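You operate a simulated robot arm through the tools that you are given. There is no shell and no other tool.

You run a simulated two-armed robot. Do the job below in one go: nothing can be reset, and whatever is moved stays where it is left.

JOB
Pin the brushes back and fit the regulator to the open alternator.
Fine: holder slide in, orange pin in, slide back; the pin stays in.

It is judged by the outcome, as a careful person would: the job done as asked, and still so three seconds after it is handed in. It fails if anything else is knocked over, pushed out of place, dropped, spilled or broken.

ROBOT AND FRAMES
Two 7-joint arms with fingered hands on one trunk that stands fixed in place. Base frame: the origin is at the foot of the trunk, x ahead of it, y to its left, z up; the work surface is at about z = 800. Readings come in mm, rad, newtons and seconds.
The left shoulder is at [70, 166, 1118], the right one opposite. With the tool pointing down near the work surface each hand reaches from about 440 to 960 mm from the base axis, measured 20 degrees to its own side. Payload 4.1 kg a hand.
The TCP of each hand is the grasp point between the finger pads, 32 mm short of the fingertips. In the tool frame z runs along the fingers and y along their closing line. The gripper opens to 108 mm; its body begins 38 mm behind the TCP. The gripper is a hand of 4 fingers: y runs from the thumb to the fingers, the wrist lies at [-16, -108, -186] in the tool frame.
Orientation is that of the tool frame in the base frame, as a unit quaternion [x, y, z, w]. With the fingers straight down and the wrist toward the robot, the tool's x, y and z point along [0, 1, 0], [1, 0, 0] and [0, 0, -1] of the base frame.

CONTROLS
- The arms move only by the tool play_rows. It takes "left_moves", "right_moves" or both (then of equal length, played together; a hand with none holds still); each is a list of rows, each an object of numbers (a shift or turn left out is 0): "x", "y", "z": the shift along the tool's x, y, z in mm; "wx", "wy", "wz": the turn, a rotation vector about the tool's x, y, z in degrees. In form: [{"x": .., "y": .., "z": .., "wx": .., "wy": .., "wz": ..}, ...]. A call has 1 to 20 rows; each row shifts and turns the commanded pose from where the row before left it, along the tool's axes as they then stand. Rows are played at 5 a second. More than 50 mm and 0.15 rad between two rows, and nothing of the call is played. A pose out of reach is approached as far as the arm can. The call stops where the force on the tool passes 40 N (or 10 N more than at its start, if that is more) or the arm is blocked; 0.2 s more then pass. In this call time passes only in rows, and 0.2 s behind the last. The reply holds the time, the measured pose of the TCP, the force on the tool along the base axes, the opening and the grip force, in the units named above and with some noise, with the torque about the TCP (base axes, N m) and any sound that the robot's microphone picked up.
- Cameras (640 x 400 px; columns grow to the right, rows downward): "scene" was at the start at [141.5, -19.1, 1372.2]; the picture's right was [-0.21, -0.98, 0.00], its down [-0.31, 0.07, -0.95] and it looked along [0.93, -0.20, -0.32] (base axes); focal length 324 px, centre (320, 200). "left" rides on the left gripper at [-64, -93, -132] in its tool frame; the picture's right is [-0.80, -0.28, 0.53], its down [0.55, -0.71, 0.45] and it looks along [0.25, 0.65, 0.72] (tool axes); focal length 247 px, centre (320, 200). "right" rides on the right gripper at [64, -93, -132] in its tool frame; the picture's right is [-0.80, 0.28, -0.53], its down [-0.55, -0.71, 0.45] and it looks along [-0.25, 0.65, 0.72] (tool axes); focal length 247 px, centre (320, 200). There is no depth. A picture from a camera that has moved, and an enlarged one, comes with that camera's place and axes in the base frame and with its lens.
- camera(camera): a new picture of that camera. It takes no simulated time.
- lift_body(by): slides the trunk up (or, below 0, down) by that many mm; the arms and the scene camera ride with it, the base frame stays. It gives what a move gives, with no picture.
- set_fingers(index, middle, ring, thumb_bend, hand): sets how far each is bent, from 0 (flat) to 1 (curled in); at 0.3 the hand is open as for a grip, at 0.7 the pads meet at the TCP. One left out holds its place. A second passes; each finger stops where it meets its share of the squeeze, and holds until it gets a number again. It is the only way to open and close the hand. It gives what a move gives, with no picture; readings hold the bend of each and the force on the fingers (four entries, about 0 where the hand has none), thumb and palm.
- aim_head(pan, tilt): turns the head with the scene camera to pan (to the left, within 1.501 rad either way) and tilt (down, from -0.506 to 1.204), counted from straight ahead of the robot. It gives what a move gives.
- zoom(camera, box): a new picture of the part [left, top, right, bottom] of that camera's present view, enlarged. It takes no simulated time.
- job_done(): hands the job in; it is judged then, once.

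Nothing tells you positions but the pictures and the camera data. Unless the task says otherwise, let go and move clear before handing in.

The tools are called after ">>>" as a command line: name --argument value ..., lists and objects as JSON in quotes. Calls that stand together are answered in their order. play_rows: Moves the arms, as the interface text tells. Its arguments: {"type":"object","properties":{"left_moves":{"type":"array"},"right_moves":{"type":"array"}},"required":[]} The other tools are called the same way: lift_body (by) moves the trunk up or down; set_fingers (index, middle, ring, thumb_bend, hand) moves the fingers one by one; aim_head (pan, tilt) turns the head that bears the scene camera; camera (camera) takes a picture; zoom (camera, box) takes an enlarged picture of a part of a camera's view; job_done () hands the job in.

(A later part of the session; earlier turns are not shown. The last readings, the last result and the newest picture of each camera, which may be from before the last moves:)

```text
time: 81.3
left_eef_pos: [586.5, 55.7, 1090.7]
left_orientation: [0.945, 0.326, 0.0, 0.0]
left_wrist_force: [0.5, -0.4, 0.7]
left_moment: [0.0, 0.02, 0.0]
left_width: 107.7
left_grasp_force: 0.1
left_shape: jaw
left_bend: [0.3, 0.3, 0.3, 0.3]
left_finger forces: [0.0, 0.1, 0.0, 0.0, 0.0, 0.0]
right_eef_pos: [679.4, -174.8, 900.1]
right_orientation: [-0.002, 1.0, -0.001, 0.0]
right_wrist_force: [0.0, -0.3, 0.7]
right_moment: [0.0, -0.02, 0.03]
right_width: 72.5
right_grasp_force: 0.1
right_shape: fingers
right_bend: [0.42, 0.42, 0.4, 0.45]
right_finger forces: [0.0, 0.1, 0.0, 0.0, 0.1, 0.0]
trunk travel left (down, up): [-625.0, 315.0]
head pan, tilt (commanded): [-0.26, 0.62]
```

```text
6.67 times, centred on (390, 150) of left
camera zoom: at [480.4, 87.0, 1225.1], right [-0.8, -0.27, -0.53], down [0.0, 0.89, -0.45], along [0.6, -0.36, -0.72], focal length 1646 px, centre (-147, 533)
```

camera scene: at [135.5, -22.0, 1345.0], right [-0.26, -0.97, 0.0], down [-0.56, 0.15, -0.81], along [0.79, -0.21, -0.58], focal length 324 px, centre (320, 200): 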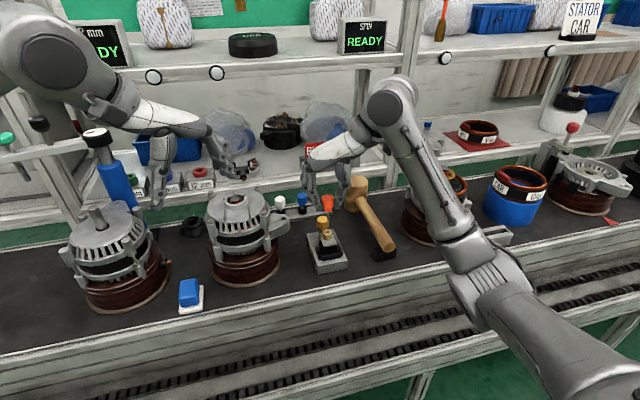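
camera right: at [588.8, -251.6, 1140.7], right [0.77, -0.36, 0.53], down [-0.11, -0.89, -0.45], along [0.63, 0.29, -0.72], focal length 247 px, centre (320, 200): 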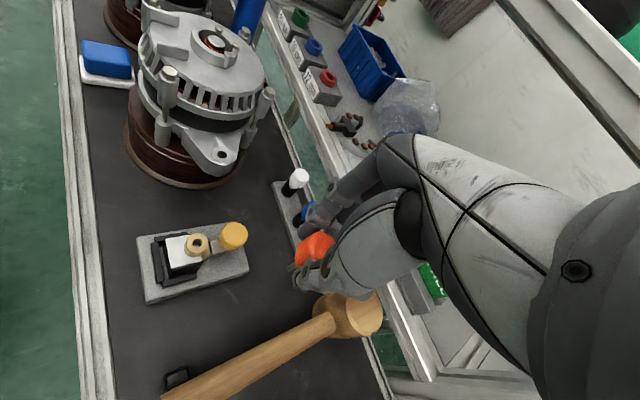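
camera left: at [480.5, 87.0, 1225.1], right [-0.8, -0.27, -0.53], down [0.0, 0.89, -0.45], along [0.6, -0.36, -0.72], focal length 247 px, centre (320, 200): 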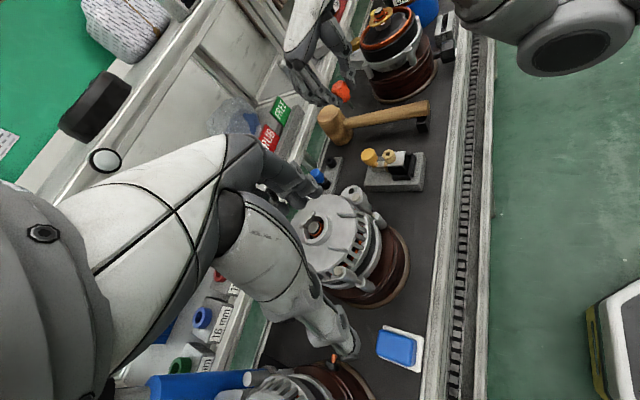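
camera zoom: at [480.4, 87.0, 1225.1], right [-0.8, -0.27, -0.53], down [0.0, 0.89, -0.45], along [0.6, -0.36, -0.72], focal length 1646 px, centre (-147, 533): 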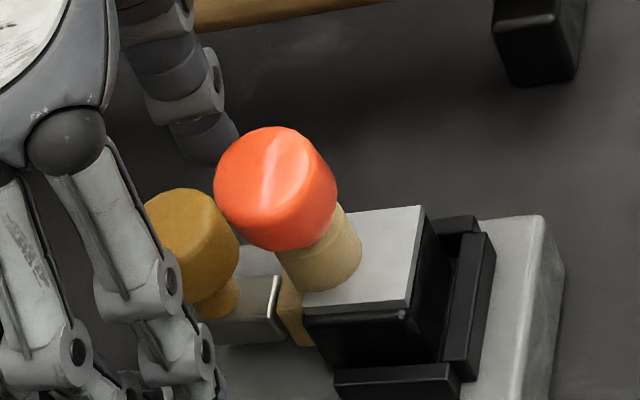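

>>> play_rows --right_moves '[{"z": -30}, {"z": -30}, {"x": -20, "y": -22}, {"x": -20, "y": -22}, {"z": 30}, {"z": 30}, {"z": 0}]'

>>> zoom --camera "left" --box '[340, 100, 420, 180]'

>>> zoom --camera "scene" --box '[290, 170, 370, 260]'

```text
time: 82.9
left_eef_pos: [588.2, 55.0, 1092.0]
left_orientation: [0.945, 0.326, -0.001, 0.0]
left_wrist_force: [0.8, -0.3, -0.8]
left_moment: [0.02, -0.01, -0.03]
left_width: 107.6
left_grasp_force: 0.0
left_shape: jaw
left_bend: [0.3, 0.3, 0.3, 0.3]
left_finger forces: [0.0, 0.0, 0.0, 0.0, 0.0, 0.1]
right_eef_pos: [720.7, -217.5, 901.1]
right_orientation: [-0.001, 1.0, -0.001, 0.001]
right_wrist_force: [-0.4, 0.0, 0.7]
right_moment: [0.04, 0.01, 0.01]
right_width: 73.0
right_grasp_force: 0.0
right_shape: fingers
right_bend: [0.42, 0.42, 0.4, 0.45]
right_finger forces: [0.0, 0.1, 0.0, 0.0, 0.1, 0.0]
trunk travel left (down, up): [-625.0, 315.0]
head pan, tilt (commanded): [-0.26, 0.62]
```

```text
5.00 times, centred on (380, 140) of left
camera zoom: at [480.0, 87.2, 1225.3], right [-0.8, -0.27, -0.53], down [0.0, 0.89, -0.45], along [0.6, -0.36, -0.72], focal length 1235 px, centre (20, 500)
```

zoom: 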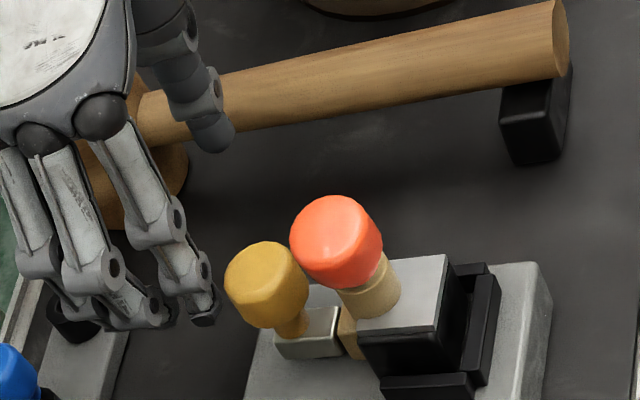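

```text
4.44 times, centred on (330, 215) of scene
camera zoom: at [134.8, -21.7, 1345.1], right [-0.26, -0.97, 0.0], down [-0.56, 0.15, -0.81], along [0.79, -0.21, -0.58], focal length 1438 px, centre (276, 133)
```

zoom: 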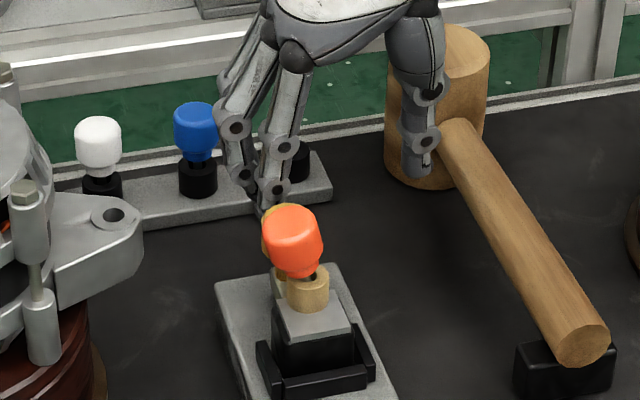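

>>> play_rows --right_moves '[{"x": 5}, {"x": 5}, {"x": 2}, {"x": 2}, {"x": 1}, {"x": 1}, {"x": 1}, {"x": 1}]'

>>> zoom --camera "left" --box '[370, 140, 420, 180]'

```text
time: 84.7
left_eef_pos: [588.9, 54.2, 1090.7]
left_orientation: [0.945, 0.327, 0.0, 0.0]
left_wrist_force: [0.0, 0.5, -0.4]
left_moment: [0.0, 0.0, -0.01]
left_width: 107.9
left_grasp_force: 0.0
left_shape: jaw
left_bend: [0.3, 0.3, 0.3, 0.3]
left_finger forces: [0.0, 0.1, 0.0, 0.0, 0.1, 0.0]
right_eef_pos: [704.2, -217.6, 899.6]
right_orientation: [-0.001, 1.0, -0.001, 0.0]
right_wrist_force: [20.1, -1.5, 10.7]
right_moment: [0.44, -0.22, -0.85]
right_width: 71.8
right_grasp_force: 12.6
right_shape: fingers
right_bend: [0.42, 0.42, 0.4, 0.45]
right_finger forces: [24.7, 0.0, 0.0, 0.1, 0.0, 0.0]
trunk travel left (down, up): [-625.0, 315.0]
head pan, tilt (commanded): [-0.26, 0.62]
```

```text
10.00 times, centred on (395, 160) of left
camera zoom: at [482.0, 87.0, 1224.5], right [-0.8, -0.27, -0.53], down [0.0, 0.89, -0.45], along [0.6, -0.36, -0.72], focal length 2470 px, centre (-430, 600)
```

zoom: 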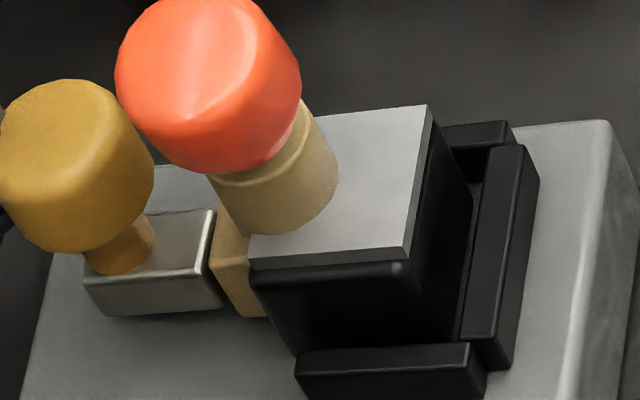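

>>> zoom --camera "right" --box '[150, 150, 270, 250]'

>>> play_rows --right_moves '[{"x": -3}, {"x": -4}, {"x": -5}, {"x": 0}]'

>>> zoom --camera "right" --box '[150, 150, 270, 250]'

>>> zoom --camera "left" --box '[370, 140, 420, 180]'

```text
4.00 times, centred on (210, 200) of right
camera zoom: at [639.8, -310.6, 1031.2], right [0.8, 0.28, 0.53], down [0.55, -0.71, -0.45], along [0.25, 0.65, -0.72], focal length 988 px, centre (760, 200)
```

zoom: 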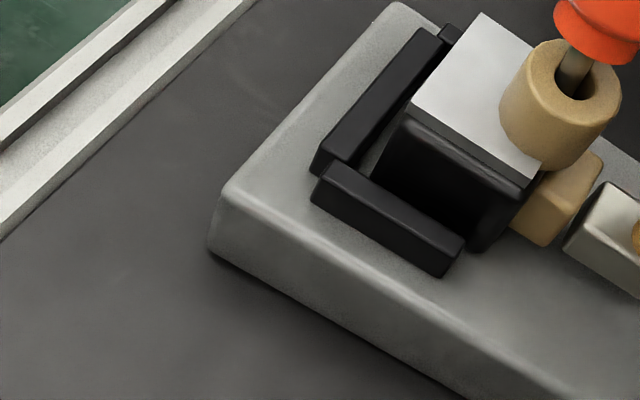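

```text
time: 85.7
left_eef_pos: [588.6, 55.8, 1092.3]
left_orientation: [0.945, 0.326, -0.001, 0.0]
left_wrist_force: [-0.5, -0.8, -0.5]
left_moment: [0.0, 0.0, 0.03]
left_width: 107.8
left_grasp_force: 0.0
left_shape: jaw
left_bend: [0.3, 0.3, 0.3, 0.3]
left_finger forces: [0.0, 0.1, 0.1, 0.0, 0.0, 0.0]
right_eef_pos: [712.7, -218.9, 900.2]
right_orientation: [-0.002, 1.0, 0.0, -0.001]
right_wrist_force: [0.5, -1.0, 0.6]
right_moment: [0.01, 0.01, -0.02]
right_width: 73.2
right_grasp_force: 0.1
right_shape: fingers
right_bend: [0.42, 0.42, 0.4, 0.45]
right_finger forces: [0.6, 0.0, 0.0, 0.0, 0.0, 0.0]
trunk travel left (down, up): [-625.0, 315.0]
head pan, tilt (commanded): [-0.26, 0.62]
```

```text
4.00 times, centred on (210, 200) of right
camera zoom: at [650.2, -311.1, 1031.8], right [0.8, 0.29, 0.53], down [0.55, -0.71, -0.45], along [0.25, 0.65, -0.72], focal length 988 px, centre (760, 200)
```

zoom: 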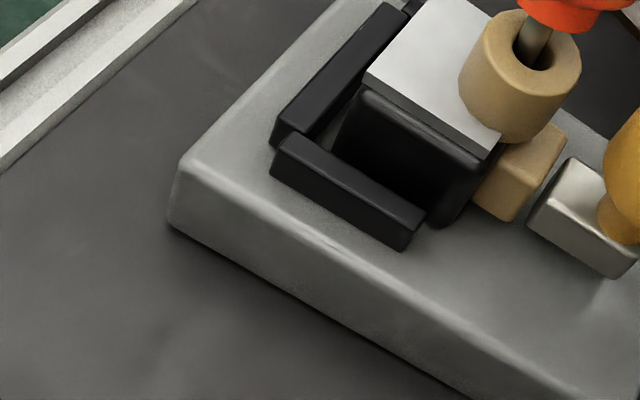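

```text
10.00 times, centred on (395, 160) of left
camera zoom: at [480.2, 87.0, 1225.0], right [-0.8, -0.27, -0.53], down [0.0, 0.89, -0.45], along [0.6, -0.36, -0.72], focal length 2470 px, centre (-430, 600)
```

zoom: 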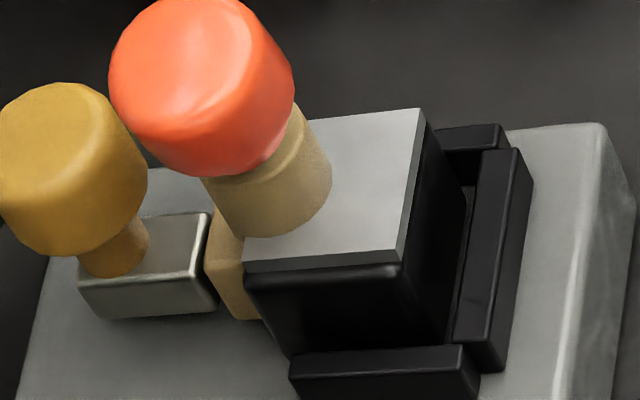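

The slide is hard against its stop. The pin only reached the level of the silver plate and its collar is still about 4 mm up, so it probably needs a more exact position to drop further. I'll pick the pin back up and look straight down into the hole.

>>> play_rows --right_moves '[{"x": -4, "z": -20}, {"z": -40}, {"z": -30}, {"wz": 6.7}, {"wz": 6.7}, {"wz": 6.6}]'

>>> set_fingers --hand "right" --index 0.5 --middle 0.5 --ring 0.42 --thumb_bend 0.5

>>> zoom --camera "scene" --box '[305, 200, 355, 260]'

>>> zoom --camera "left" --box '[365, 120, 425, 180]'

```text
time: 87.1
left_eef_pos: [587.8, 54.8, 1092.2]
left_orientation: [0.945, 0.326, 0.0, 0.0]
left_wrist_force: [-0.1, -0.2, -0.2]
left_moment: [-0.05, 0.03, 0.01]
left_width: 107.6
left_grasp_force: 0.1
left_shape: jaw
left_bend: [0.3, 0.3, 0.3, 0.3]
left_finger forces: [0.1, 0.0, 0.0, 0.0, 0.1, 0.1]
right_eef_pos: [718.8, -217.5, 990.3]
right_orientation: [0.174, 0.985, -0.001, 0.0]
right_wrist_force: [0.2, 0.2, 0.3]
right_moment: [0.0, 0.01, -0.02]
right_width: 72.9
right_grasp_force: 0.2
right_shape: fingers
right_bend: [0.42, 0.42, 0.4, 0.45]
right_finger forces: [0.1, 0.1, 0.1, 0.0, 0.0, 0.0]
trunk travel left (down, up): [-625.0, 315.0]
head pan, tilt (commanded): [-0.26, 0.62]
```

```text
time: 88.1
left_eef_pos: [587.3, 55.6, 1092.1]
left_orientation: [0.945, 0.327, 0.0, 0.0]
left_wrist_force: [-0.4, 0.0, 0.5]
left_moment: [0.03, -0.01, 0.0]
left_width: 107.8
left_grasp_force: 0.0
left_shape: jaw
left_bend: [0.3, 0.3, 0.3, 0.3]
left_finger forces: [0.1, 0.1, 0.0, 0.0, 0.0, 0.0]
right_eef_pos: [718.7, -218.2, 991.3]
right_orientation: [0.173, 0.985, -0.001, 0.0]
right_wrist_force: [0.4, -0.2, -0.2]
right_moment: [0.0, 0.0, -0.02]
right_width: 56.3
right_grasp_force: 0.1
right_shape: fingers
right_bend: [0.5, 0.5, 0.42, 0.5]
right_finger forces: [0.1, 0.0, 0.0, 0.0, 0.1, 0.0]
trunk travel left (down, up): [-625.0, 315.0]
head pan, tilt (commanded): [-0.26, 0.62]
```

```text
6.67 times, centred on (330, 230) of scene
camera zoom: at [135.2, -21.9, 1345.1], right [-0.26, -0.97, 0.0], down [-0.56, 0.15, -0.81], along [0.79, -0.21, -0.58], focal length 2157 px, centre (253, 0)
```

zoom: 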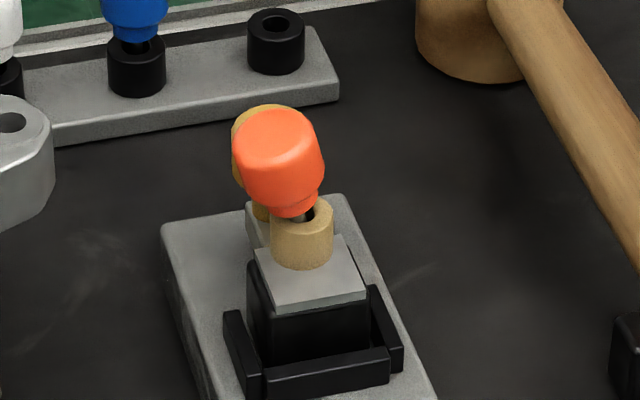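

```text
6.67 times, centred on (395, 150) of left
camera zoom: at [480.4, 87.0, 1225.1], right [-0.8, -0.27, -0.53], down [0.0, 0.89, -0.45], along [0.6, -0.36, -0.72], focal length 1646 px, centre (-180, 533)
```

zoom: 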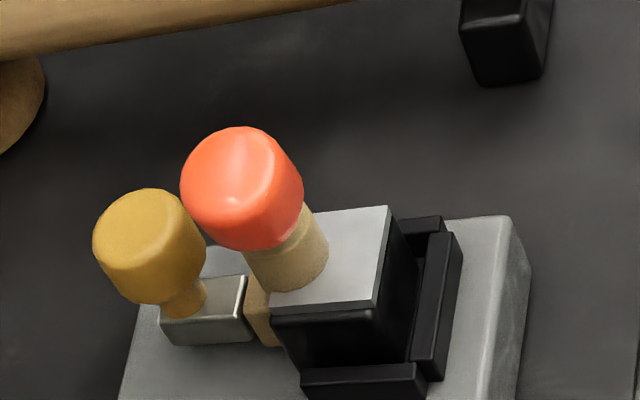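

>>> play_rows --right_moves '[{"x": 31.1, "y": 7.5, "z": 7}, {"x": 31.1, "y": 7.5, "z": 7}, {"x": 31, "y": 7.6, "z": 7}, {"z": 0}]'

>>> zoom --camera "scene" --box '[295, 170, 365, 260]'

>>> zoom --camera "left" --box '[345, 100, 425, 180]'

```text
time: 89.1
left_eef_pos: [588.9, 54.0, 1091.4]
left_orientation: [0.945, 0.326, -0.001, 0.0]
left_wrist_force: [0.1, 0.2, 0.6]
left_moment: [0.01, 0.0, -0.01]
left_width: 107.8
left_grasp_force: 0.1
left_shape: jaw
left_bend: [0.3, 0.3, 0.3, 0.3]
left_finger forces: [0.0, 0.1, 0.1, 0.0, 0.0, 0.0]
right_eef_pos: [637.8, -165.1, 969.5]
right_orientation: [0.173, 0.985, -0.001, -0.001]
right_wrist_force: [0.8, -0.1, -0.1]
right_moment: [0.01, 0.0, -0.01]
right_width: 56.3
right_grasp_force: 0.1
right_shape: fingers
right_bend: [0.5, 0.5, 0.42, 0.5]
right_finger forces: [0.1, 0.0, 0.0, 0.1, 0.0, 0.1]
trunk travel left (down, up): [-625.0, 315.0]
head pan, tilt (commanded): [-0.26, 0.62]
```

```text
4.44 times, centred on (330, 215) of scene
camera zoom: at [135.6, -21.9, 1345.0], right [-0.26, -0.97, 0.0], down [-0.56, 0.15, -0.81], along [0.79, -0.21, -0.58], focal length 1438 px, centre (276, 133)
```

zoom: 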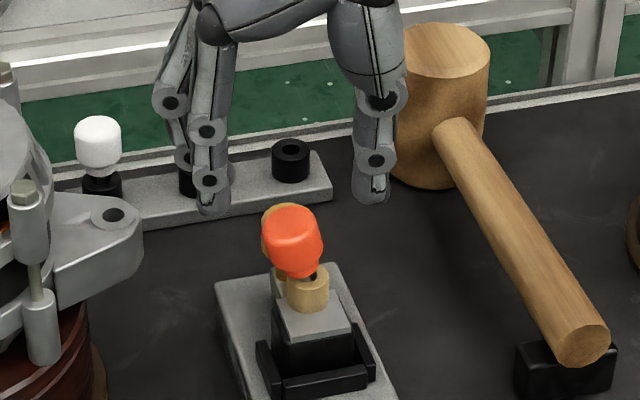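

```text
5.00 times, centred on (385, 140) of left
camera zoom: at [480.7, 87.0, 1224.9], right [-0.8, -0.27, -0.53], down [0.0, 0.89, -0.45], along [0.6, -0.36, -0.72], focal length 1235 px, centre (-5, 500)
```

zoom: 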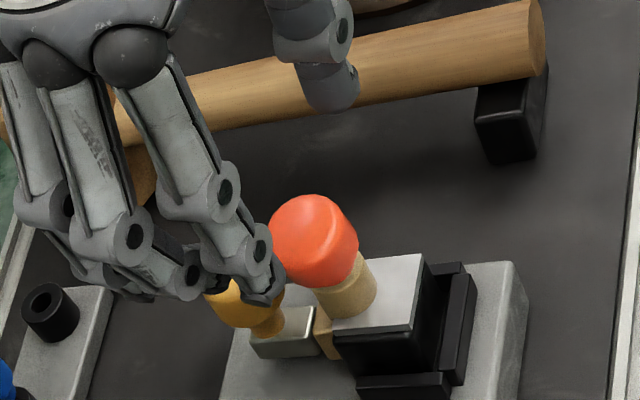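

>>> play_rows --right_moves '[{"z": 14}, {"z": 14}, {"z": 13}, {"z": 0}]'

>>> set_fingers --hand "right" --index 0.7 --middle 0.7 --thumb_bend 0.7

>>> zoom --camera "scene" --box '[310, 200, 350, 245]'

>>> zoom --camera "left" --box '[365, 120, 425, 180]'

```text
time: 90.1
left_eef_pos: [587.5, 54.9, 1091.8]
left_orientation: [0.945, 0.326, -0.001, 0.0]
left_wrist_force: [-0.4, 0.1, 0.4]
left_moment: [0.01, -0.01, 0.0]
left_width: 107.9
left_grasp_force: 0.0
left_shape: jaw
left_bend: [0.3, 0.3, 0.3, 0.3]
left_finger forces: [0.0, 0.0, 0.0, 0.0, 0.0, 0.0]
right_eef_pos: [638.6, -163.9, 928.4]
right_orientation: [0.172, 0.985, -0.001, 0.0]
right_wrist_force: [1.1, 0.2, 0.2]
right_moment: [0.0, 0.01, -0.02]
right_width: 56.0
right_grasp_force: 0.1
right_shape: fingers
right_bend: [0.5, 0.5, 0.42, 0.5]
right_finger forces: [0.0, 0.1, 0.0, 0.0, 0.0, 0.0]
trunk travel left (down, up): [-625.0, 315.0]
head pan, tilt (commanded): [-0.26, 0.62]
```

```text
time: 91.1
left_eef_pos: [588.7, 55.1, 1092.5]
left_orientation: [0.945, 0.326, 0.0, -0.001]
left_wrist_force: [-0.5, -0.5, -0.5]
left_moment: [0.04, 0.05, -0.01]
left_width: 107.6
left_grasp_force: 0.2
left_shape: jaw
left_bend: [0.3, 0.3, 0.3, 0.3]
left_finger forces: [0.0, 0.0, 0.0, 0.0, 0.0, 0.0]
right_eef_pos: [640.6, -165.4, 928.4]
right_orientation: [0.172, 0.985, -0.001, 0.0]
right_wrist_force: [0.9, -0.9, -0.2]
right_moment: [-0.07, -0.01, 0.01]
right_width: 19.6
right_grasp_force: 8.0
right_shape: fingers
right_bend: [0.67, 0.64, 0.42, 0.62]
right_finger forces: [2.2, 5.8, 0.1, 0.1, 7.7, 0.0]
trunk travel left (down, up): [-625.0, 315.0]
head pan, tilt (commanded): [-0.26, 0.62]
```

```text
8.89 times, centred on (330, 222) of scene
camera zoom: at [135.3, -21.9, 1345.0], right [-0.26, -0.97, 0.0], down [-0.56, 0.15, -0.81], along [0.79, -0.21, -0.58], focal length 2876 px, centre (231, 0)
```

zoom: 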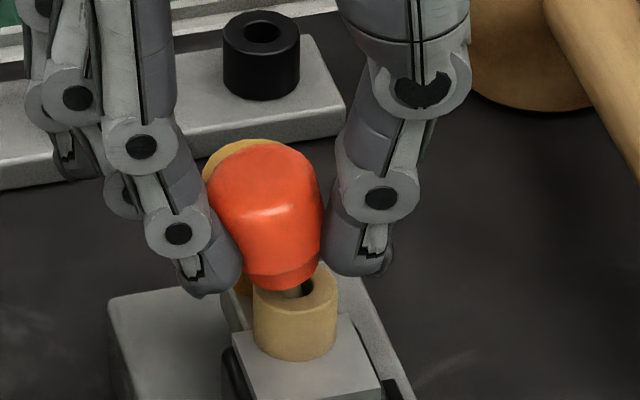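

```text
6.67 times, centred on (395, 150) of left
camera zoom: at [480.4, 87.0, 1225.1], right [-0.8, -0.27, -0.53], down [0.0, 0.89, -0.45], along [0.6, -0.36, -0.72], focal length 1646 px, centre (-180, 533)
```

zoom: 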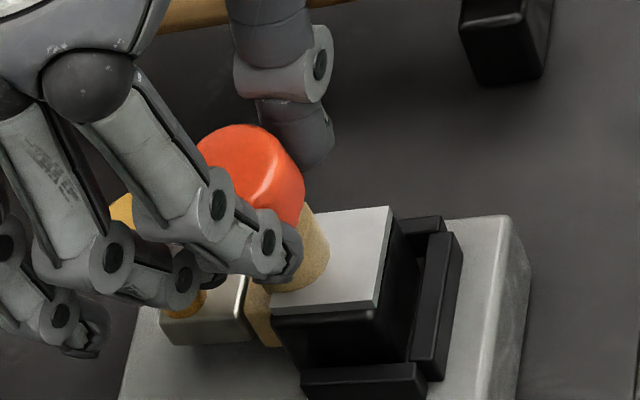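

Gripped. I'm lifting the pin clear and moving so the right camera is directly above the boss.

>>> play_rows --right_moves '[{"z": -4}, {"z": -8}, {"z": -10}, {"z": -15}, {"z": -20}, {"z": -20}]'

>>> play_rows --right_moves '[{"wz": 6.3}, {"wz": 6.3}, {"wz": 6.3}, {"wz": 6.3}, {"x": -27, "y": 32}, {"x": -27, "y": 31}, {"x": -27, "y": 31}, {"z": 0}]'

>>> camera --camera "right"

```text
time: 92.5
left_eef_pos: [588.1, 54.4, 1092.8]
left_orientation: [0.945, 0.326, -0.001, 0.001]
left_wrist_force: [1.1, -0.1, -0.1]
left_moment: [0.03, -0.01, 0.0]
left_width: 107.8
left_grasp_force: 0.0
left_shape: jaw
left_bend: [0.3, 0.3, 0.3, 0.3]
left_finger forces: [0.1, 0.1, 0.1, 0.0, 0.0, 0.0]
right_eef_pos: [638.4, -163.9, 1005.5]
right_orientation: [0.173, 0.985, 0.0, -0.001]
right_wrist_force: [0.2, 0.0, 0.0]
right_moment: [-0.01, -0.03, 0.01]
right_width: 19.4
right_grasp_force: 8.2
right_shape: fingers
right_bend: [0.67, 0.64, 0.42, 0.62]
right_finger forces: [2.2, 5.7, 0.0, 0.0, 7.8, 0.1]
trunk travel left (down, up): [-625.0, 315.0]
head pan, tilt (commanded): [-0.26, 0.62]
```

```text
time: 94.3
left_eef_pos: [587.7, 54.6, 1092.7]
left_orientation: [0.945, 0.326, 0.001, 0.001]
left_wrist_force: [0.3, -0.9, 0.8]
left_moment: [0.03, 0.01, -0.02]
left_width: 107.8
left_grasp_force: 0.1
left_shape: jaw
left_bend: [0.3, 0.3, 0.3, 0.3]
left_finger forces: [0.1, 0.1, 0.0, 0.1, 0.0, 0.1]
right_eef_pos: [763.4, -158.2, 1005.0]
right_orientation: [0.384, 0.923, 0.0, 0.002]
right_wrist_force: [0.0, 0.0, -0.5]
right_moment: [-0.01, -0.01, -0.02]
right_width: 19.5
right_grasp_force: 8.1
right_shape: fingers
right_bend: [0.67, 0.64, 0.42, 0.62]
right_finger forces: [2.3, 5.7, 0.0, 0.0, 7.6, 0.0]
trunk travel left (down, up): [-625.0, 315.0]
head pan, tilt (commanded): [-0.26, 0.62]
```

```text
taken
camera right: at [652.5, -177.8, 1136.1], right [0.76, -0.36, 0.53], down [-0.11, -0.89, -0.45], along [0.64, 0.28, -0.72], focal length 247 px, centre (320, 200)
```

right: 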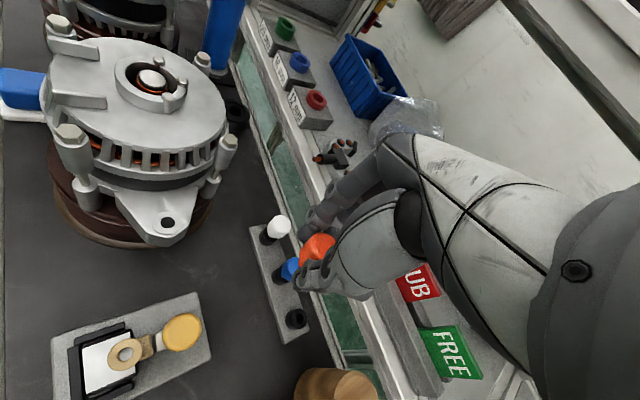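

>>> zoom --camera "right" --box '[105, 332, 145, 377]'

>>> zoom --camera "right" --box '[60, 290, 220, 400]'

>>> zoom --camera "right" --box '[280, 220, 350, 300]'

>>> zoom --camera "right" --box '[280, 300, 315, 340]'

```text
8.89 times, centred on (125, 354) of right
camera zoom: at [652.5, -177.8, 1136.1], right [0.76, -0.36, 0.53], down [-0.11, -0.89, -0.45], along [0.64, 0.28, -0.72], focal length 2195 px, centre (2053, -1173)
```

zoom: 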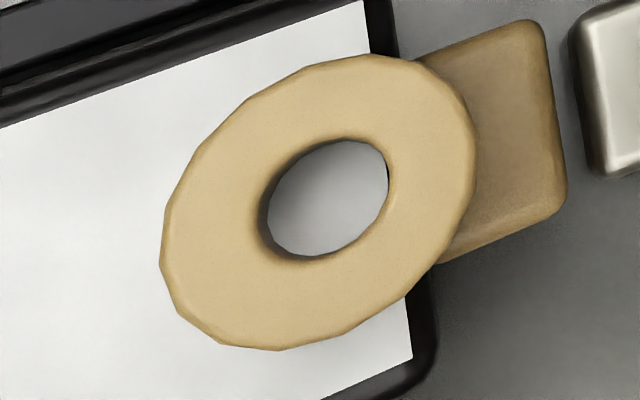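

```text
3.64 times, centred on (140, 345) of right
camera zoom: at [652.5, -177.8, 1136.1], right [0.76, -0.36, 0.53], down [-0.11, -0.89, -0.45], along [0.64, 0.28, -0.72], focal length 898 px, centre (974, -327)
```

zoom: 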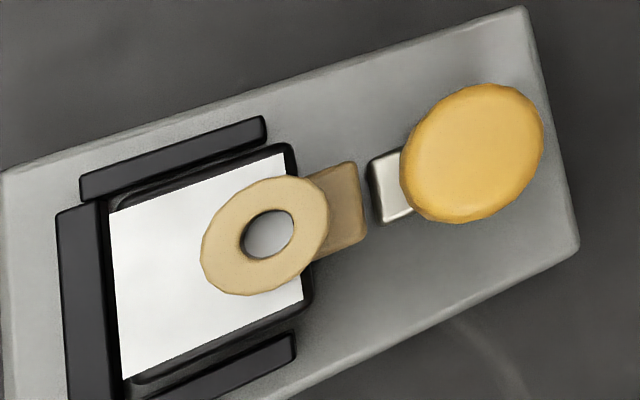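

```text
5.00 times, centred on (315, 260) of right
camera zoom: at [652.5, -177.8, 1136.1], right [0.76, -0.36, 0.53], down [-0.11, -0.89, -0.45], along [0.64, 0.28, -0.72], focal length 1235 px, centre (345, -100)
```

zoom: 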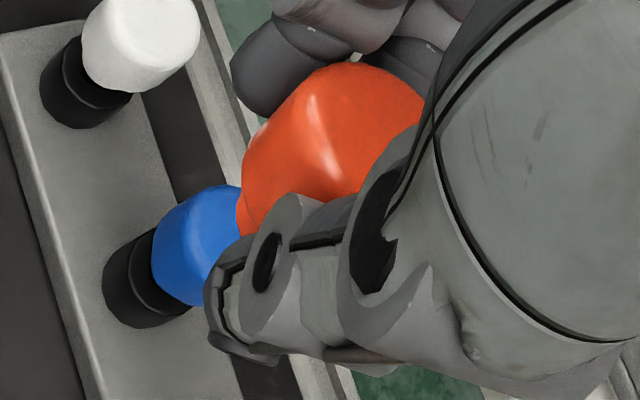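

```text
10.00 times, centred on (298, 320) of right
camera zoom: at [652.5, -177.8, 1136.1], right [0.76, -0.36, 0.53], down [-0.11, -0.89, -0.45], along [0.64, 0.28, -0.72], focal length 2470 px, centre (545, -1000)
```

zoom: 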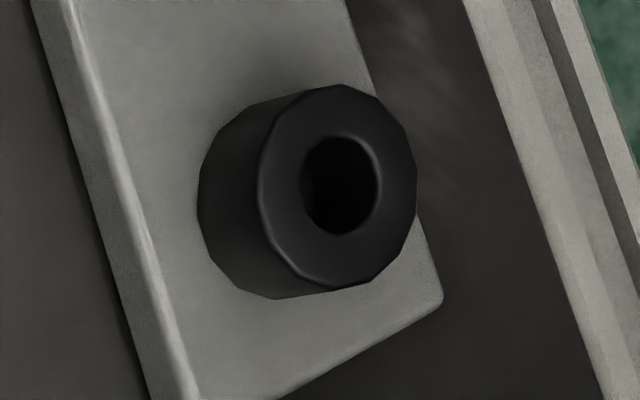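

The hole bottom is the silver plate itself, so the pin can't go deeper. I also notice the regulator now sits against the near rail. I'll compare with my earlier view from the same head pose to see whether the regulator shifted when I pushed the slide.

>>> aim_head --pan -0.3 --tilt 0.7

>>> zoom --camera "scene" --box '[290, 155, 350, 245]'

>>> zoom --camera "right" --box '[60, 300, 180, 400]'

```text
time: 95.0
left_eef_pos: [587.9, 55.0, 1092.2]
left_orientation: [0.945, 0.327, 0.0, 0.0]
left_wrist_force: [-0.9, 0.7, 1.0]
left_moment: [-0.02, 0.01, -0.01]
left_width: 107.7
left_grasp_force: 0.1
left_shape: jaw
left_bend: [0.3, 0.3, 0.3, 0.3]
left_finger forces: [0.0, 0.0, 0.0, 0.0, 0.0, 0.0]
right_eef_pos: [763.8, -155.5, 1005.0]
right_orientation: [0.384, 0.924, -0.001, 0.0]
right_wrist_force: [-0.3, -0.6, -0.5]
right_moment: [-0.02, 0.0, -0.02]
right_width: 19.9
right_grasp_force: 8.1
right_shape: fingers
right_bend: [0.67, 0.64, 0.42, 0.62]
right_finger forces: [2.3, 5.8, 0.1, 0.0, 7.6, 0.0]
trunk travel left (down, up): [-625.0, 315.0]
head pan, tilt (commanded): [-0.3, 0.7]
```

```text
4.44 times, centred on (320, 200) of scene
camera zoom: at [131.6, -24.4, 1338.2], right [-0.3, -0.96, 0.0], down [-0.62, 0.19, -0.77], along [0.73, -0.23, -0.64], focal length 1438 px, centre (320, 200)
```

zoom: 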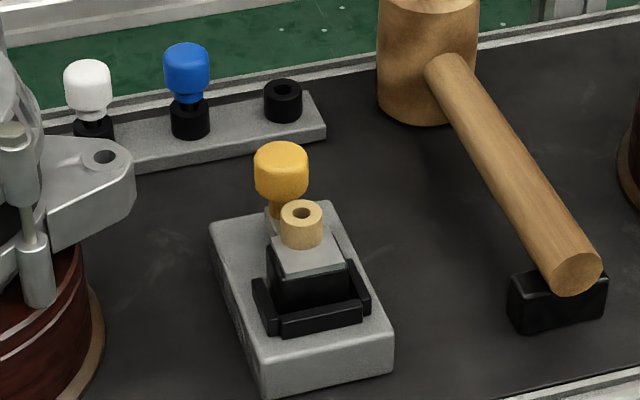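

```text
4.00 times, centred on (120, 350) of right
camera zoom: at [652.7, -177.3, 1135.7], right [0.76, -0.36, 0.53], down [-0.11, -0.89, -0.45], along [0.64, 0.28, -0.72], focal length 988 px, centre (1120, -400)
```

zoom: 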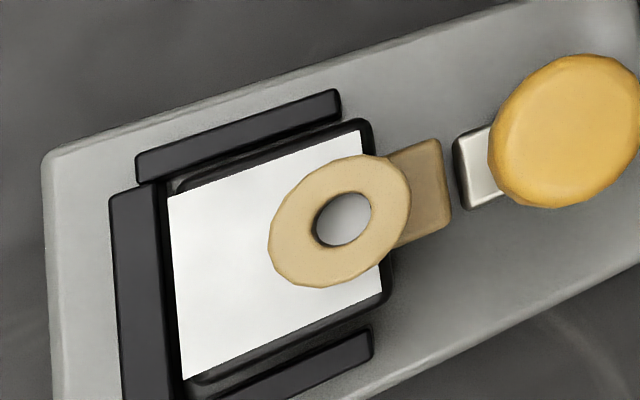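

The regulator barely moved (about 1.5 mm), so the slide position is fine. The likelier problem is that the pin was leaning instead of standing square in the hole. I'll go back above the boss, true up the pin, and set it in upright.

>>> play_rows --right_moves '[{"x": 27, "y": -31.5}, {"x": 27, "y": -31.5}, {"x": 27, "y": -31}, {"wz": -6.3}, {"wz": -6.3}, {"wz": -6.3}, {"wz": -6.3}, {"z": 0}]'

>>> aim_head --pan -0.26 --tilt 0.62

>>> zoom --camera "scene" --box '[305, 165, 355, 245]'

>>> zoom --camera "left" --box '[360, 75, 420, 175]'

>>> zoom --camera "right" --box '[250, 200, 350, 300]'

```text
time: 96.8
left_eef_pos: [586.9, 54.8, 1092.0]
left_orientation: [0.945, 0.327, 0.0, 0.0]
left_wrist_force: [0.6, 0.0, 0.4]
left_moment: [-0.06, 0.02, -0.03]
left_width: 107.5
left_grasp_force: 0.1
left_shape: jaw
left_bend: [0.3, 0.3, 0.3, 0.3]
left_finger forces: [0.0, 0.1, 0.0, 0.0, 0.0, 0.1]
right_eef_pos: [639.8, -164.3, 1005.3]
right_orientation: [0.172, 0.985, 0.0, -0.001]
right_wrist_force: [0.0, 0.2, 0.3]
right_moment: [0.03, 0.01, -0.01]
right_width: 19.3
right_grasp_force: 8.1
right_shape: fingers
right_bend: [0.67, 0.64, 0.42, 0.62]
right_finger forces: [2.3, 5.7, 0.0, 0.0, 7.6, 0.0]
trunk travel left (down, up): [-625.0, 315.0]
head pan, tilt (commanded): [-0.3, 0.7]
```

```text
time: 97.4
left_eef_pos: [588.6, 55.2, 1093.0]
left_orientation: [0.945, 0.326, 0.0, 0.0]
left_wrist_force: [0.1, 0.0, -0.1]
left_moment: [0.03, -0.01, -0.03]
left_width: 107.8
left_grasp_force: 0.0
left_shape: jaw
left_bend: [0.3, 0.3, 0.3, 0.3]
left_finger forces: [0.0, 0.0, 0.1, 0.1, 0.0, 0.0]
right_eef_pos: [640.0, -163.8, 1004.8]
right_orientation: [0.172, 0.985, 0.0, 0.0]
right_wrist_force: [0.0, 0.4, -0.4]
right_moment: [-0.01, 0.01, -0.01]
right_width: 19.6
right_grasp_force: 8.3
right_shape: fingers
right_bend: [0.67, 0.64, 0.42, 0.62]
right_finger forces: [2.2, 5.7, 0.0, 0.1, 7.6, 0.0]
trunk travel left (down, up): [-625.0, 315.0]
head pan, tilt (commanded): [-0.26, 0.62]
```

```text
5.00 times, centred on (330, 205) of scene
camera zoom: at [135.3, -21.9, 1345.0], right [-0.26, -0.97, 0.0], down [-0.56, 0.15, -0.81], along [0.79, -0.21, -0.58], focal length 1618 px, centre (270, 175)
```

zoom: 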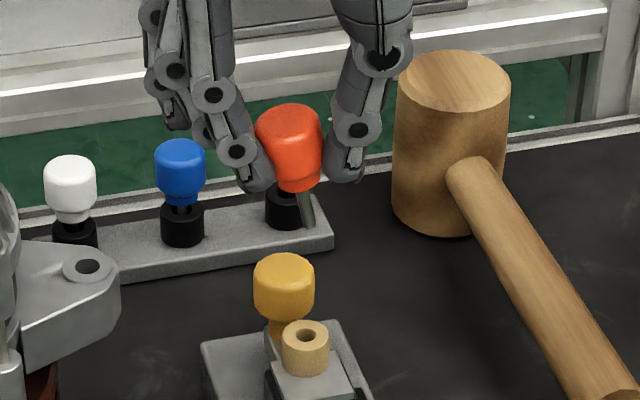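

```text
4.00 times, centred on (390, 125) of left
camera zoom: at [480.4, 87.0, 1225.1], right [-0.8, -0.27, -0.53], down [0.0, 0.89, -0.45], along [0.6, -0.36, -0.72], focal length 988 px, centre (40, 500)
```

zoom: 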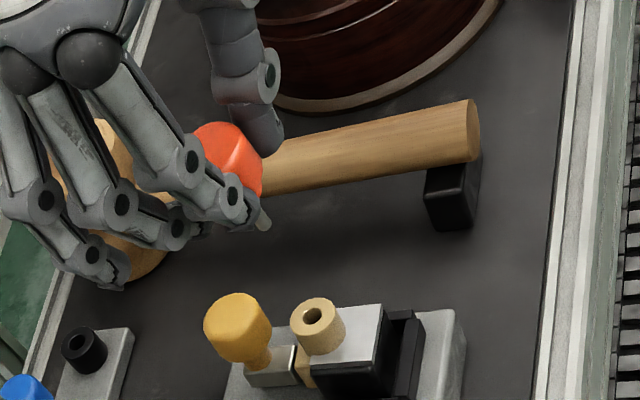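

```text
4.00 times, centred on (300, 250) of right
camera zoom: at [547.4, -229.7, 1136.1], right [0.85, 0.0, 0.53], down [0.28, -0.85, -0.45], along [0.46, 0.53, -0.72], focal length 988 px, centre (400, 0)
```

zoom: 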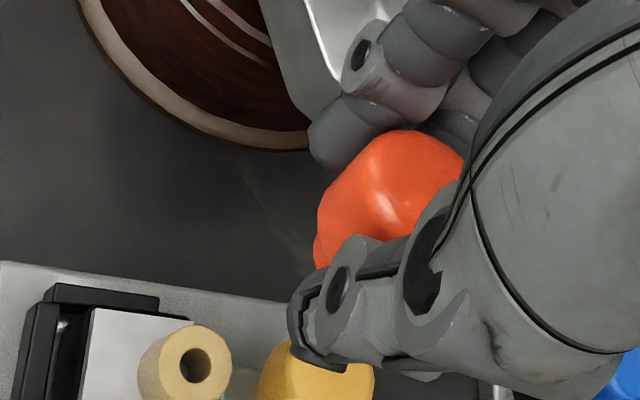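

>>> zoom --camera "scene" --box '[318, 180, 348, 215]'

>>> zoom --camera "left" --box '[405, 100, 432, 136]'

```text
11.43 times, centred on (333, 198) of scene
camera zoom: at [135.3, -21.9, 1345.0], right [-0.26, -0.97, 0.0], down [-0.56, 0.15, -0.81], along [0.79, -0.21, -0.58], focal length 3698 px, centre (171, 229)
```

zoom: 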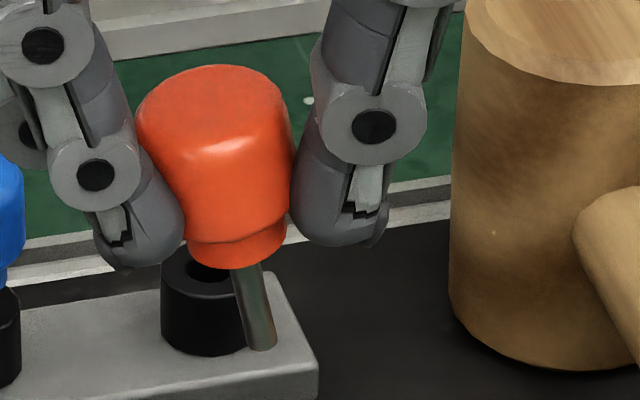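

```text
11.11 times, centred on (418, 118) of left
camera zoom: at [480.4, 87.0, 1225.1], right [-0.8, -0.27, -0.53], down [0.0, 0.89, -0.45], along [0.6, -0.36, -0.72], focal length 2744 px, centre (-774, 1111)
```

zoom: 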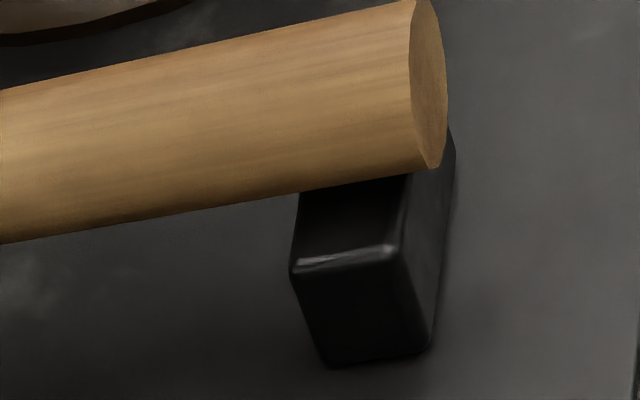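

>>> zoom --camera "left" --box '[355, 100, 390, 138]'

```text
10.53 times, centred on (372, 119) of left
camera zoom: at [480.4, 87.0, 1225.1], right [-0.8, -0.27, -0.53], down [0.0, 0.89, -0.45], along [0.6, -0.36, -0.72], focal length 2600 px, centre (-233, 1053)
```

zoom: 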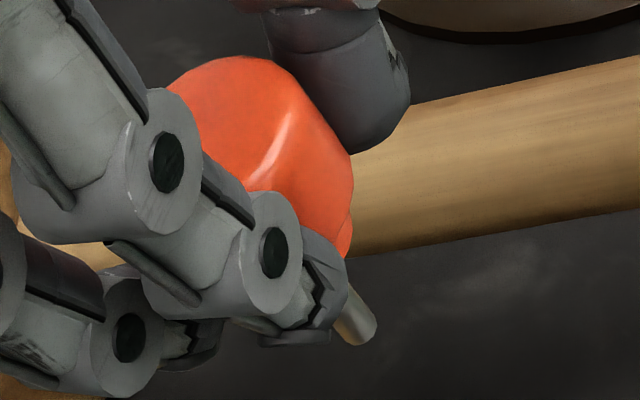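

>>> play_rows --right_moves '[{"wx": -3.75, "wy": 1.35}, {"wx": -3.75, "wy": 1.35}, {"x": -1.4, "y": -3.9, "z": 29.7}, {"z": 0}]'

>>> zoom --camera "scene" --box '[310, 190, 350, 245]'

>>> zoom --camera "left" --box '[365, 100, 415, 170]'

>>> zoom --camera "right" --box '[240, 200, 340, 300]'

```text
time: 98.4
left_eef_pos: [586.5, 54.3, 1093.7]
left_orientation: [0.945, 0.327, 0.0, 0.0]
left_wrist_force: [0.2, 0.7, -0.2]
left_moment: [0.02, 0.04, 0.0]
left_width: 107.6
left_grasp_force: 0.0
left_shape: jaw
left_bend: [0.3, 0.3, 0.3, 0.3]
left_finger forces: [0.1, 0.1, 0.0, 0.1, 0.1, 0.0]
right_eef_pos: [638.3, -165.5, 975.7]
right_orientation: [0.172, 0.983, 0.068, -0.01]
right_wrist_force: [0.0, -0.2, -0.1]
right_moment: [0.01, 0.01, 0.01]
right_width: 19.5
right_grasp_force: 8.1
right_shape: fingers
right_bend: [0.67, 0.64, 0.42, 0.62]
right_finger forces: [2.2, 5.8, 0.0, 0.0, 7.6, 0.0]
trunk travel left (down, up): [-625.0, 315.0]
head pan, tilt (commanded): [-0.26, 0.62]
```

```text
7.27 times, centred on (330, 218) of scene
camera zoom: at [135.0, -21.7, 1345.1], right [-0.26, -0.97, 0.0], down [-0.56, 0.15, -0.81], along [0.79, -0.21, -0.58], focal length 2353 px, centre (247, 73)
```

zoom: 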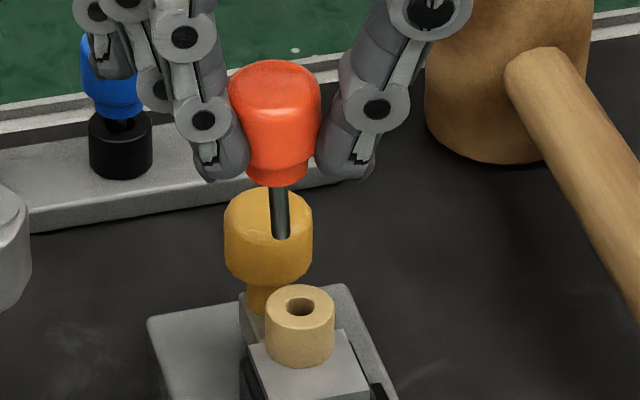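

```text
5.71 times, centred on (390, 135) of left
camera zoom: at [480.1, 87.2, 1225.2], right [-0.8, -0.27, -0.53], down [0.0, 0.89, -0.45], along [0.6, -0.36, -0.72], focal length 1411 px, centre (-80, 571)
```

zoom: 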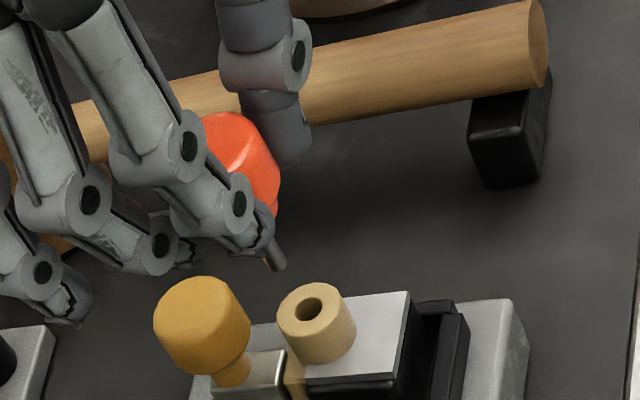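

```text
4.00 times, centred on (290, 250) of right
camera zoom: at [546.1, -248.9, 1096.9], right [0.85, -0.08, 0.53], down [0.28, -0.78, -0.56], along [0.46, 0.62, -0.64], focal length 988 px, centre (440, 0)
```

zoom: 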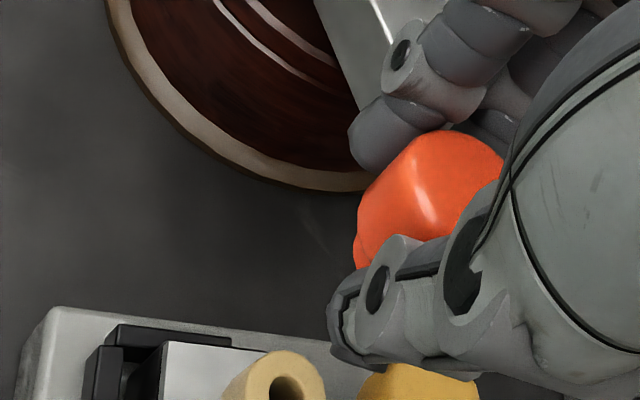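

>>> zoom --camera "scene" --box '[322, 195, 345, 235]'

>>> zoom --camera "left" --box '[375, 118, 405, 158]'

```text
10.00 times, centred on (334, 215) of scene
camera zoom: at [135.0, -21.7, 1345.1], right [-0.26, -0.97, 0.0], down [-0.56, 0.15, -0.81], along [0.79, -0.21, -0.58], focal length 3236 px, centre (185, 50)
```

zoom: 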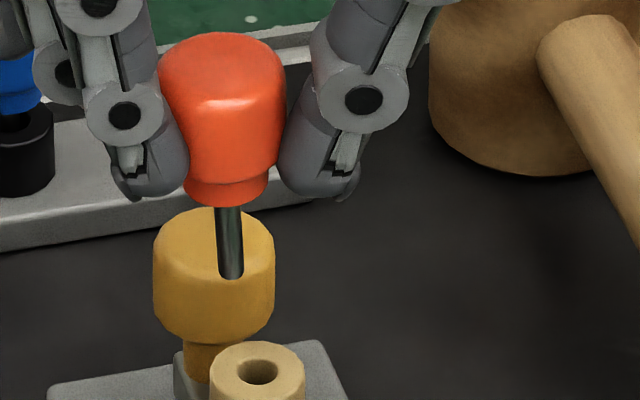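

```text
10.00 times, centred on (390, 138) of left
camera zoom: at [480.1, 87.2, 1225.2], right [-0.8, -0.27, -0.53], down [0.0, 0.89, -0.45], along [0.6, -0.36, -0.72], focal length 2470 px, centre (-380, 820)
```

zoom: 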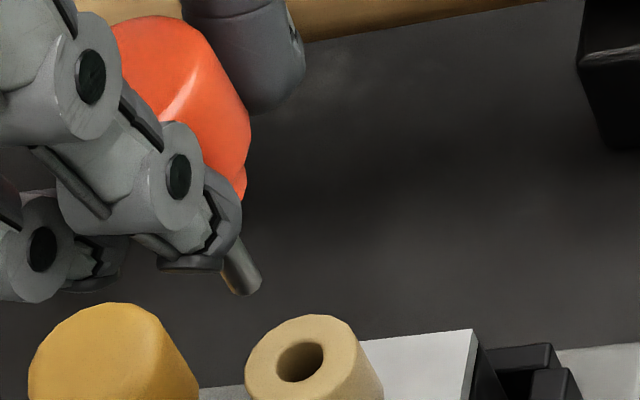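

>>> play_rows --right_moves '[{"wx": -2.8, "wy": 1.0}, {"x": -3.8, "y": -6.1, "z": 8.9}, {"x": -3.8, "y": -6.1, "z": 8.9}, {"z": 0}]'

>>> zoom --camera "scene" --box '[318, 200, 343, 240]'

>>> zoom --camera "left" --box '[375, 125, 405, 165]'

>>> zoom --camera "right" --box '[240, 210, 340, 310]'

```text
time: 99.4
left_eef_pos: [588.0, 54.9, 1092.7]
left_orientation: [0.945, 0.327, 0.0, 0.0]
left_wrist_force: [0.0, -0.4, 0.0]
left_moment: [0.01, 0.0, 0.0]
left_width: 107.6
left_grasp_force: 0.0
left_shape: jaw
left_bend: [0.3, 0.3, 0.3, 0.3]
left_finger forces: [0.0, 0.1, 0.1, 0.0, 0.0, 0.1]
right_eef_pos: [641.7, -174.9, 956.3]
right_orientation: [0.172, 0.981, 0.092, -0.016]
right_wrist_force: [0.0, 0.3, 0.2]
right_moment: [0.0, -0.02, -0.01]
right_width: 19.5
right_grasp_force: 7.4
right_shape: fingers
right_bend: [0.67, 0.64, 0.42, 0.62]
right_finger forces: [2.3, 5.7, 0.0, 0.1, 7.6, 0.0]
trunk travel left (down, up): [-625.0, 315.0]
head pan, tilt (commanded): [-0.26, 0.62]
```

```text
10.00 times, centred on (330, 220) of scene
camera zoom: at [135.1, -21.8, 1345.1], right [-0.26, -0.97, 0.0], down [-0.56, 0.15, -0.81], along [0.79, -0.21, -0.58], focal length 3236 px, centre (215, 0)
```

zoom: 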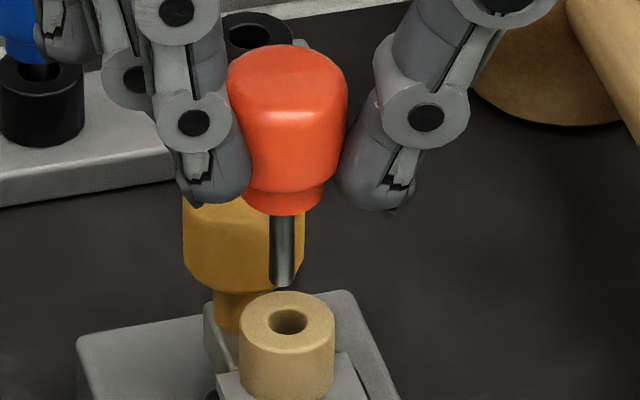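

```text
10.00 times, centred on (390, 145) of left
camera zoom: at [480.3, 87.1, 1225.1], right [-0.8, -0.27, -0.53], down [0.0, 0.89, -0.45], along [0.6, -0.36, -0.72], focal length 2470 px, centre (-380, 750)
```

zoom: 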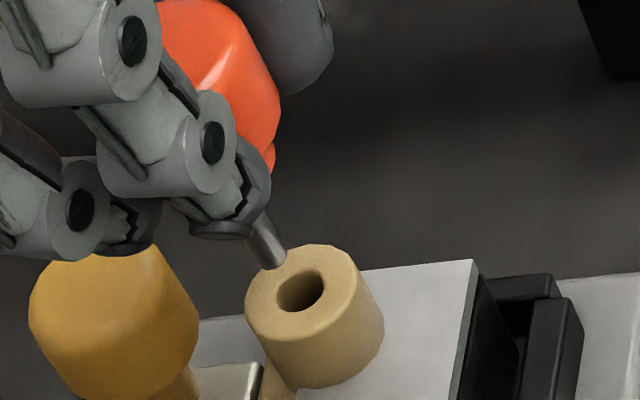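

```text
4.00 times, centred on (290, 260) of right
camera zoom: at [550.0, -264.3, 1072.4], right [0.85, -0.11, 0.52], down [0.28, -0.75, -0.6], along [0.46, 0.65, -0.61], focal length 988 px, centre (440, -40)
```

zoom: 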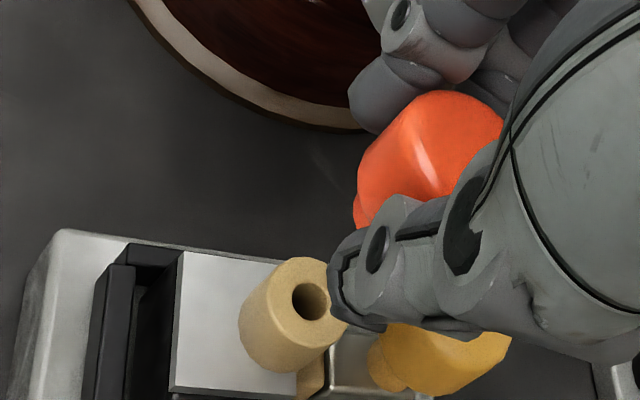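

>>> play_rows --right_moves '[{"x": 2.1, "y": -1.1, "z": 0}, {"x": -0.4, "y": -1.0, "z": 5.9}, {"z": 0}]'

>>> zoom --camera "scene" --box '[318, 205, 343, 240]'

>>> zoom --camera "left" --box '[378, 130, 408, 165]'

```text
time: 100.2
left_eef_pos: [589.1, 53.8, 1091.3]
left_orientation: [0.945, 0.326, 0.0, 0.0]
left_wrist_force: [-0.3, 0.3, -0.5]
left_moment: [0.02, 0.0, -0.01]
left_width: 107.8
left_grasp_force: 0.1
left_shape: jaw
left_bend: [0.3, 0.3, 0.3, 0.3]
left_finger forces: [0.1, 0.1, 0.1, 0.0, 0.1, 0.0]
right_eef_pos: [639.4, -177.0, 949.3]
right_orientation: [0.172, 0.981, 0.094, -0.016]
right_wrist_force: [-0.7, -0.6, -0.4]
right_moment: [0.02, 0.0, -0.03]
right_width: 19.4
right_grasp_force: 7.6
right_shape: fingers
right_bend: [0.67, 0.64, 0.42, 0.62]
right_finger forces: [2.3, 5.7, 0.0, 0.0, 7.6, 0.0]
trunk travel left (down, up): [-625.0, 315.0]
head pan, tilt (commanded): [-0.26, 0.62]
```

```text
11.43 times, centred on (330, 222) of scene
camera zoom: at [135.2, -21.9, 1345.1], right [-0.26, -0.97, 0.0], down [-0.56, 0.15, -0.81], along [0.79, -0.21, -0.58], focal length 3698 px, centre (200, -57)
```

zoom: 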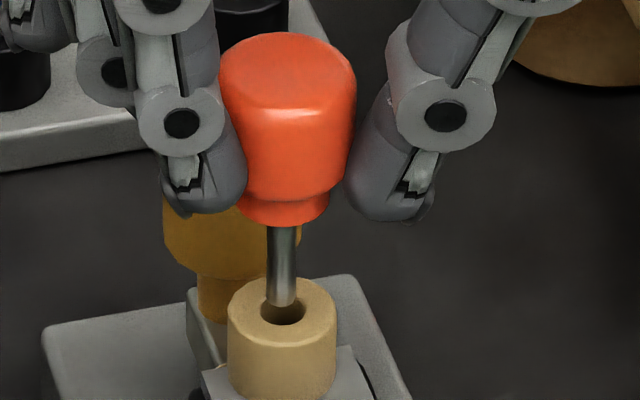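

```text
11.43 times, centred on (393, 148) of left
camera zoom: at [480.3, 87.0, 1225.1], right [-0.8, -0.27, -0.53], down [0.0, 0.89, -0.45], along [0.6, -0.36, -0.72], focal length 2823 px, centre (-514, 800)
```

zoom: 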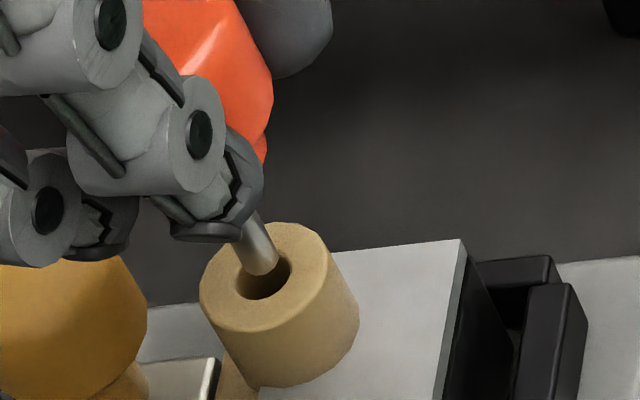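

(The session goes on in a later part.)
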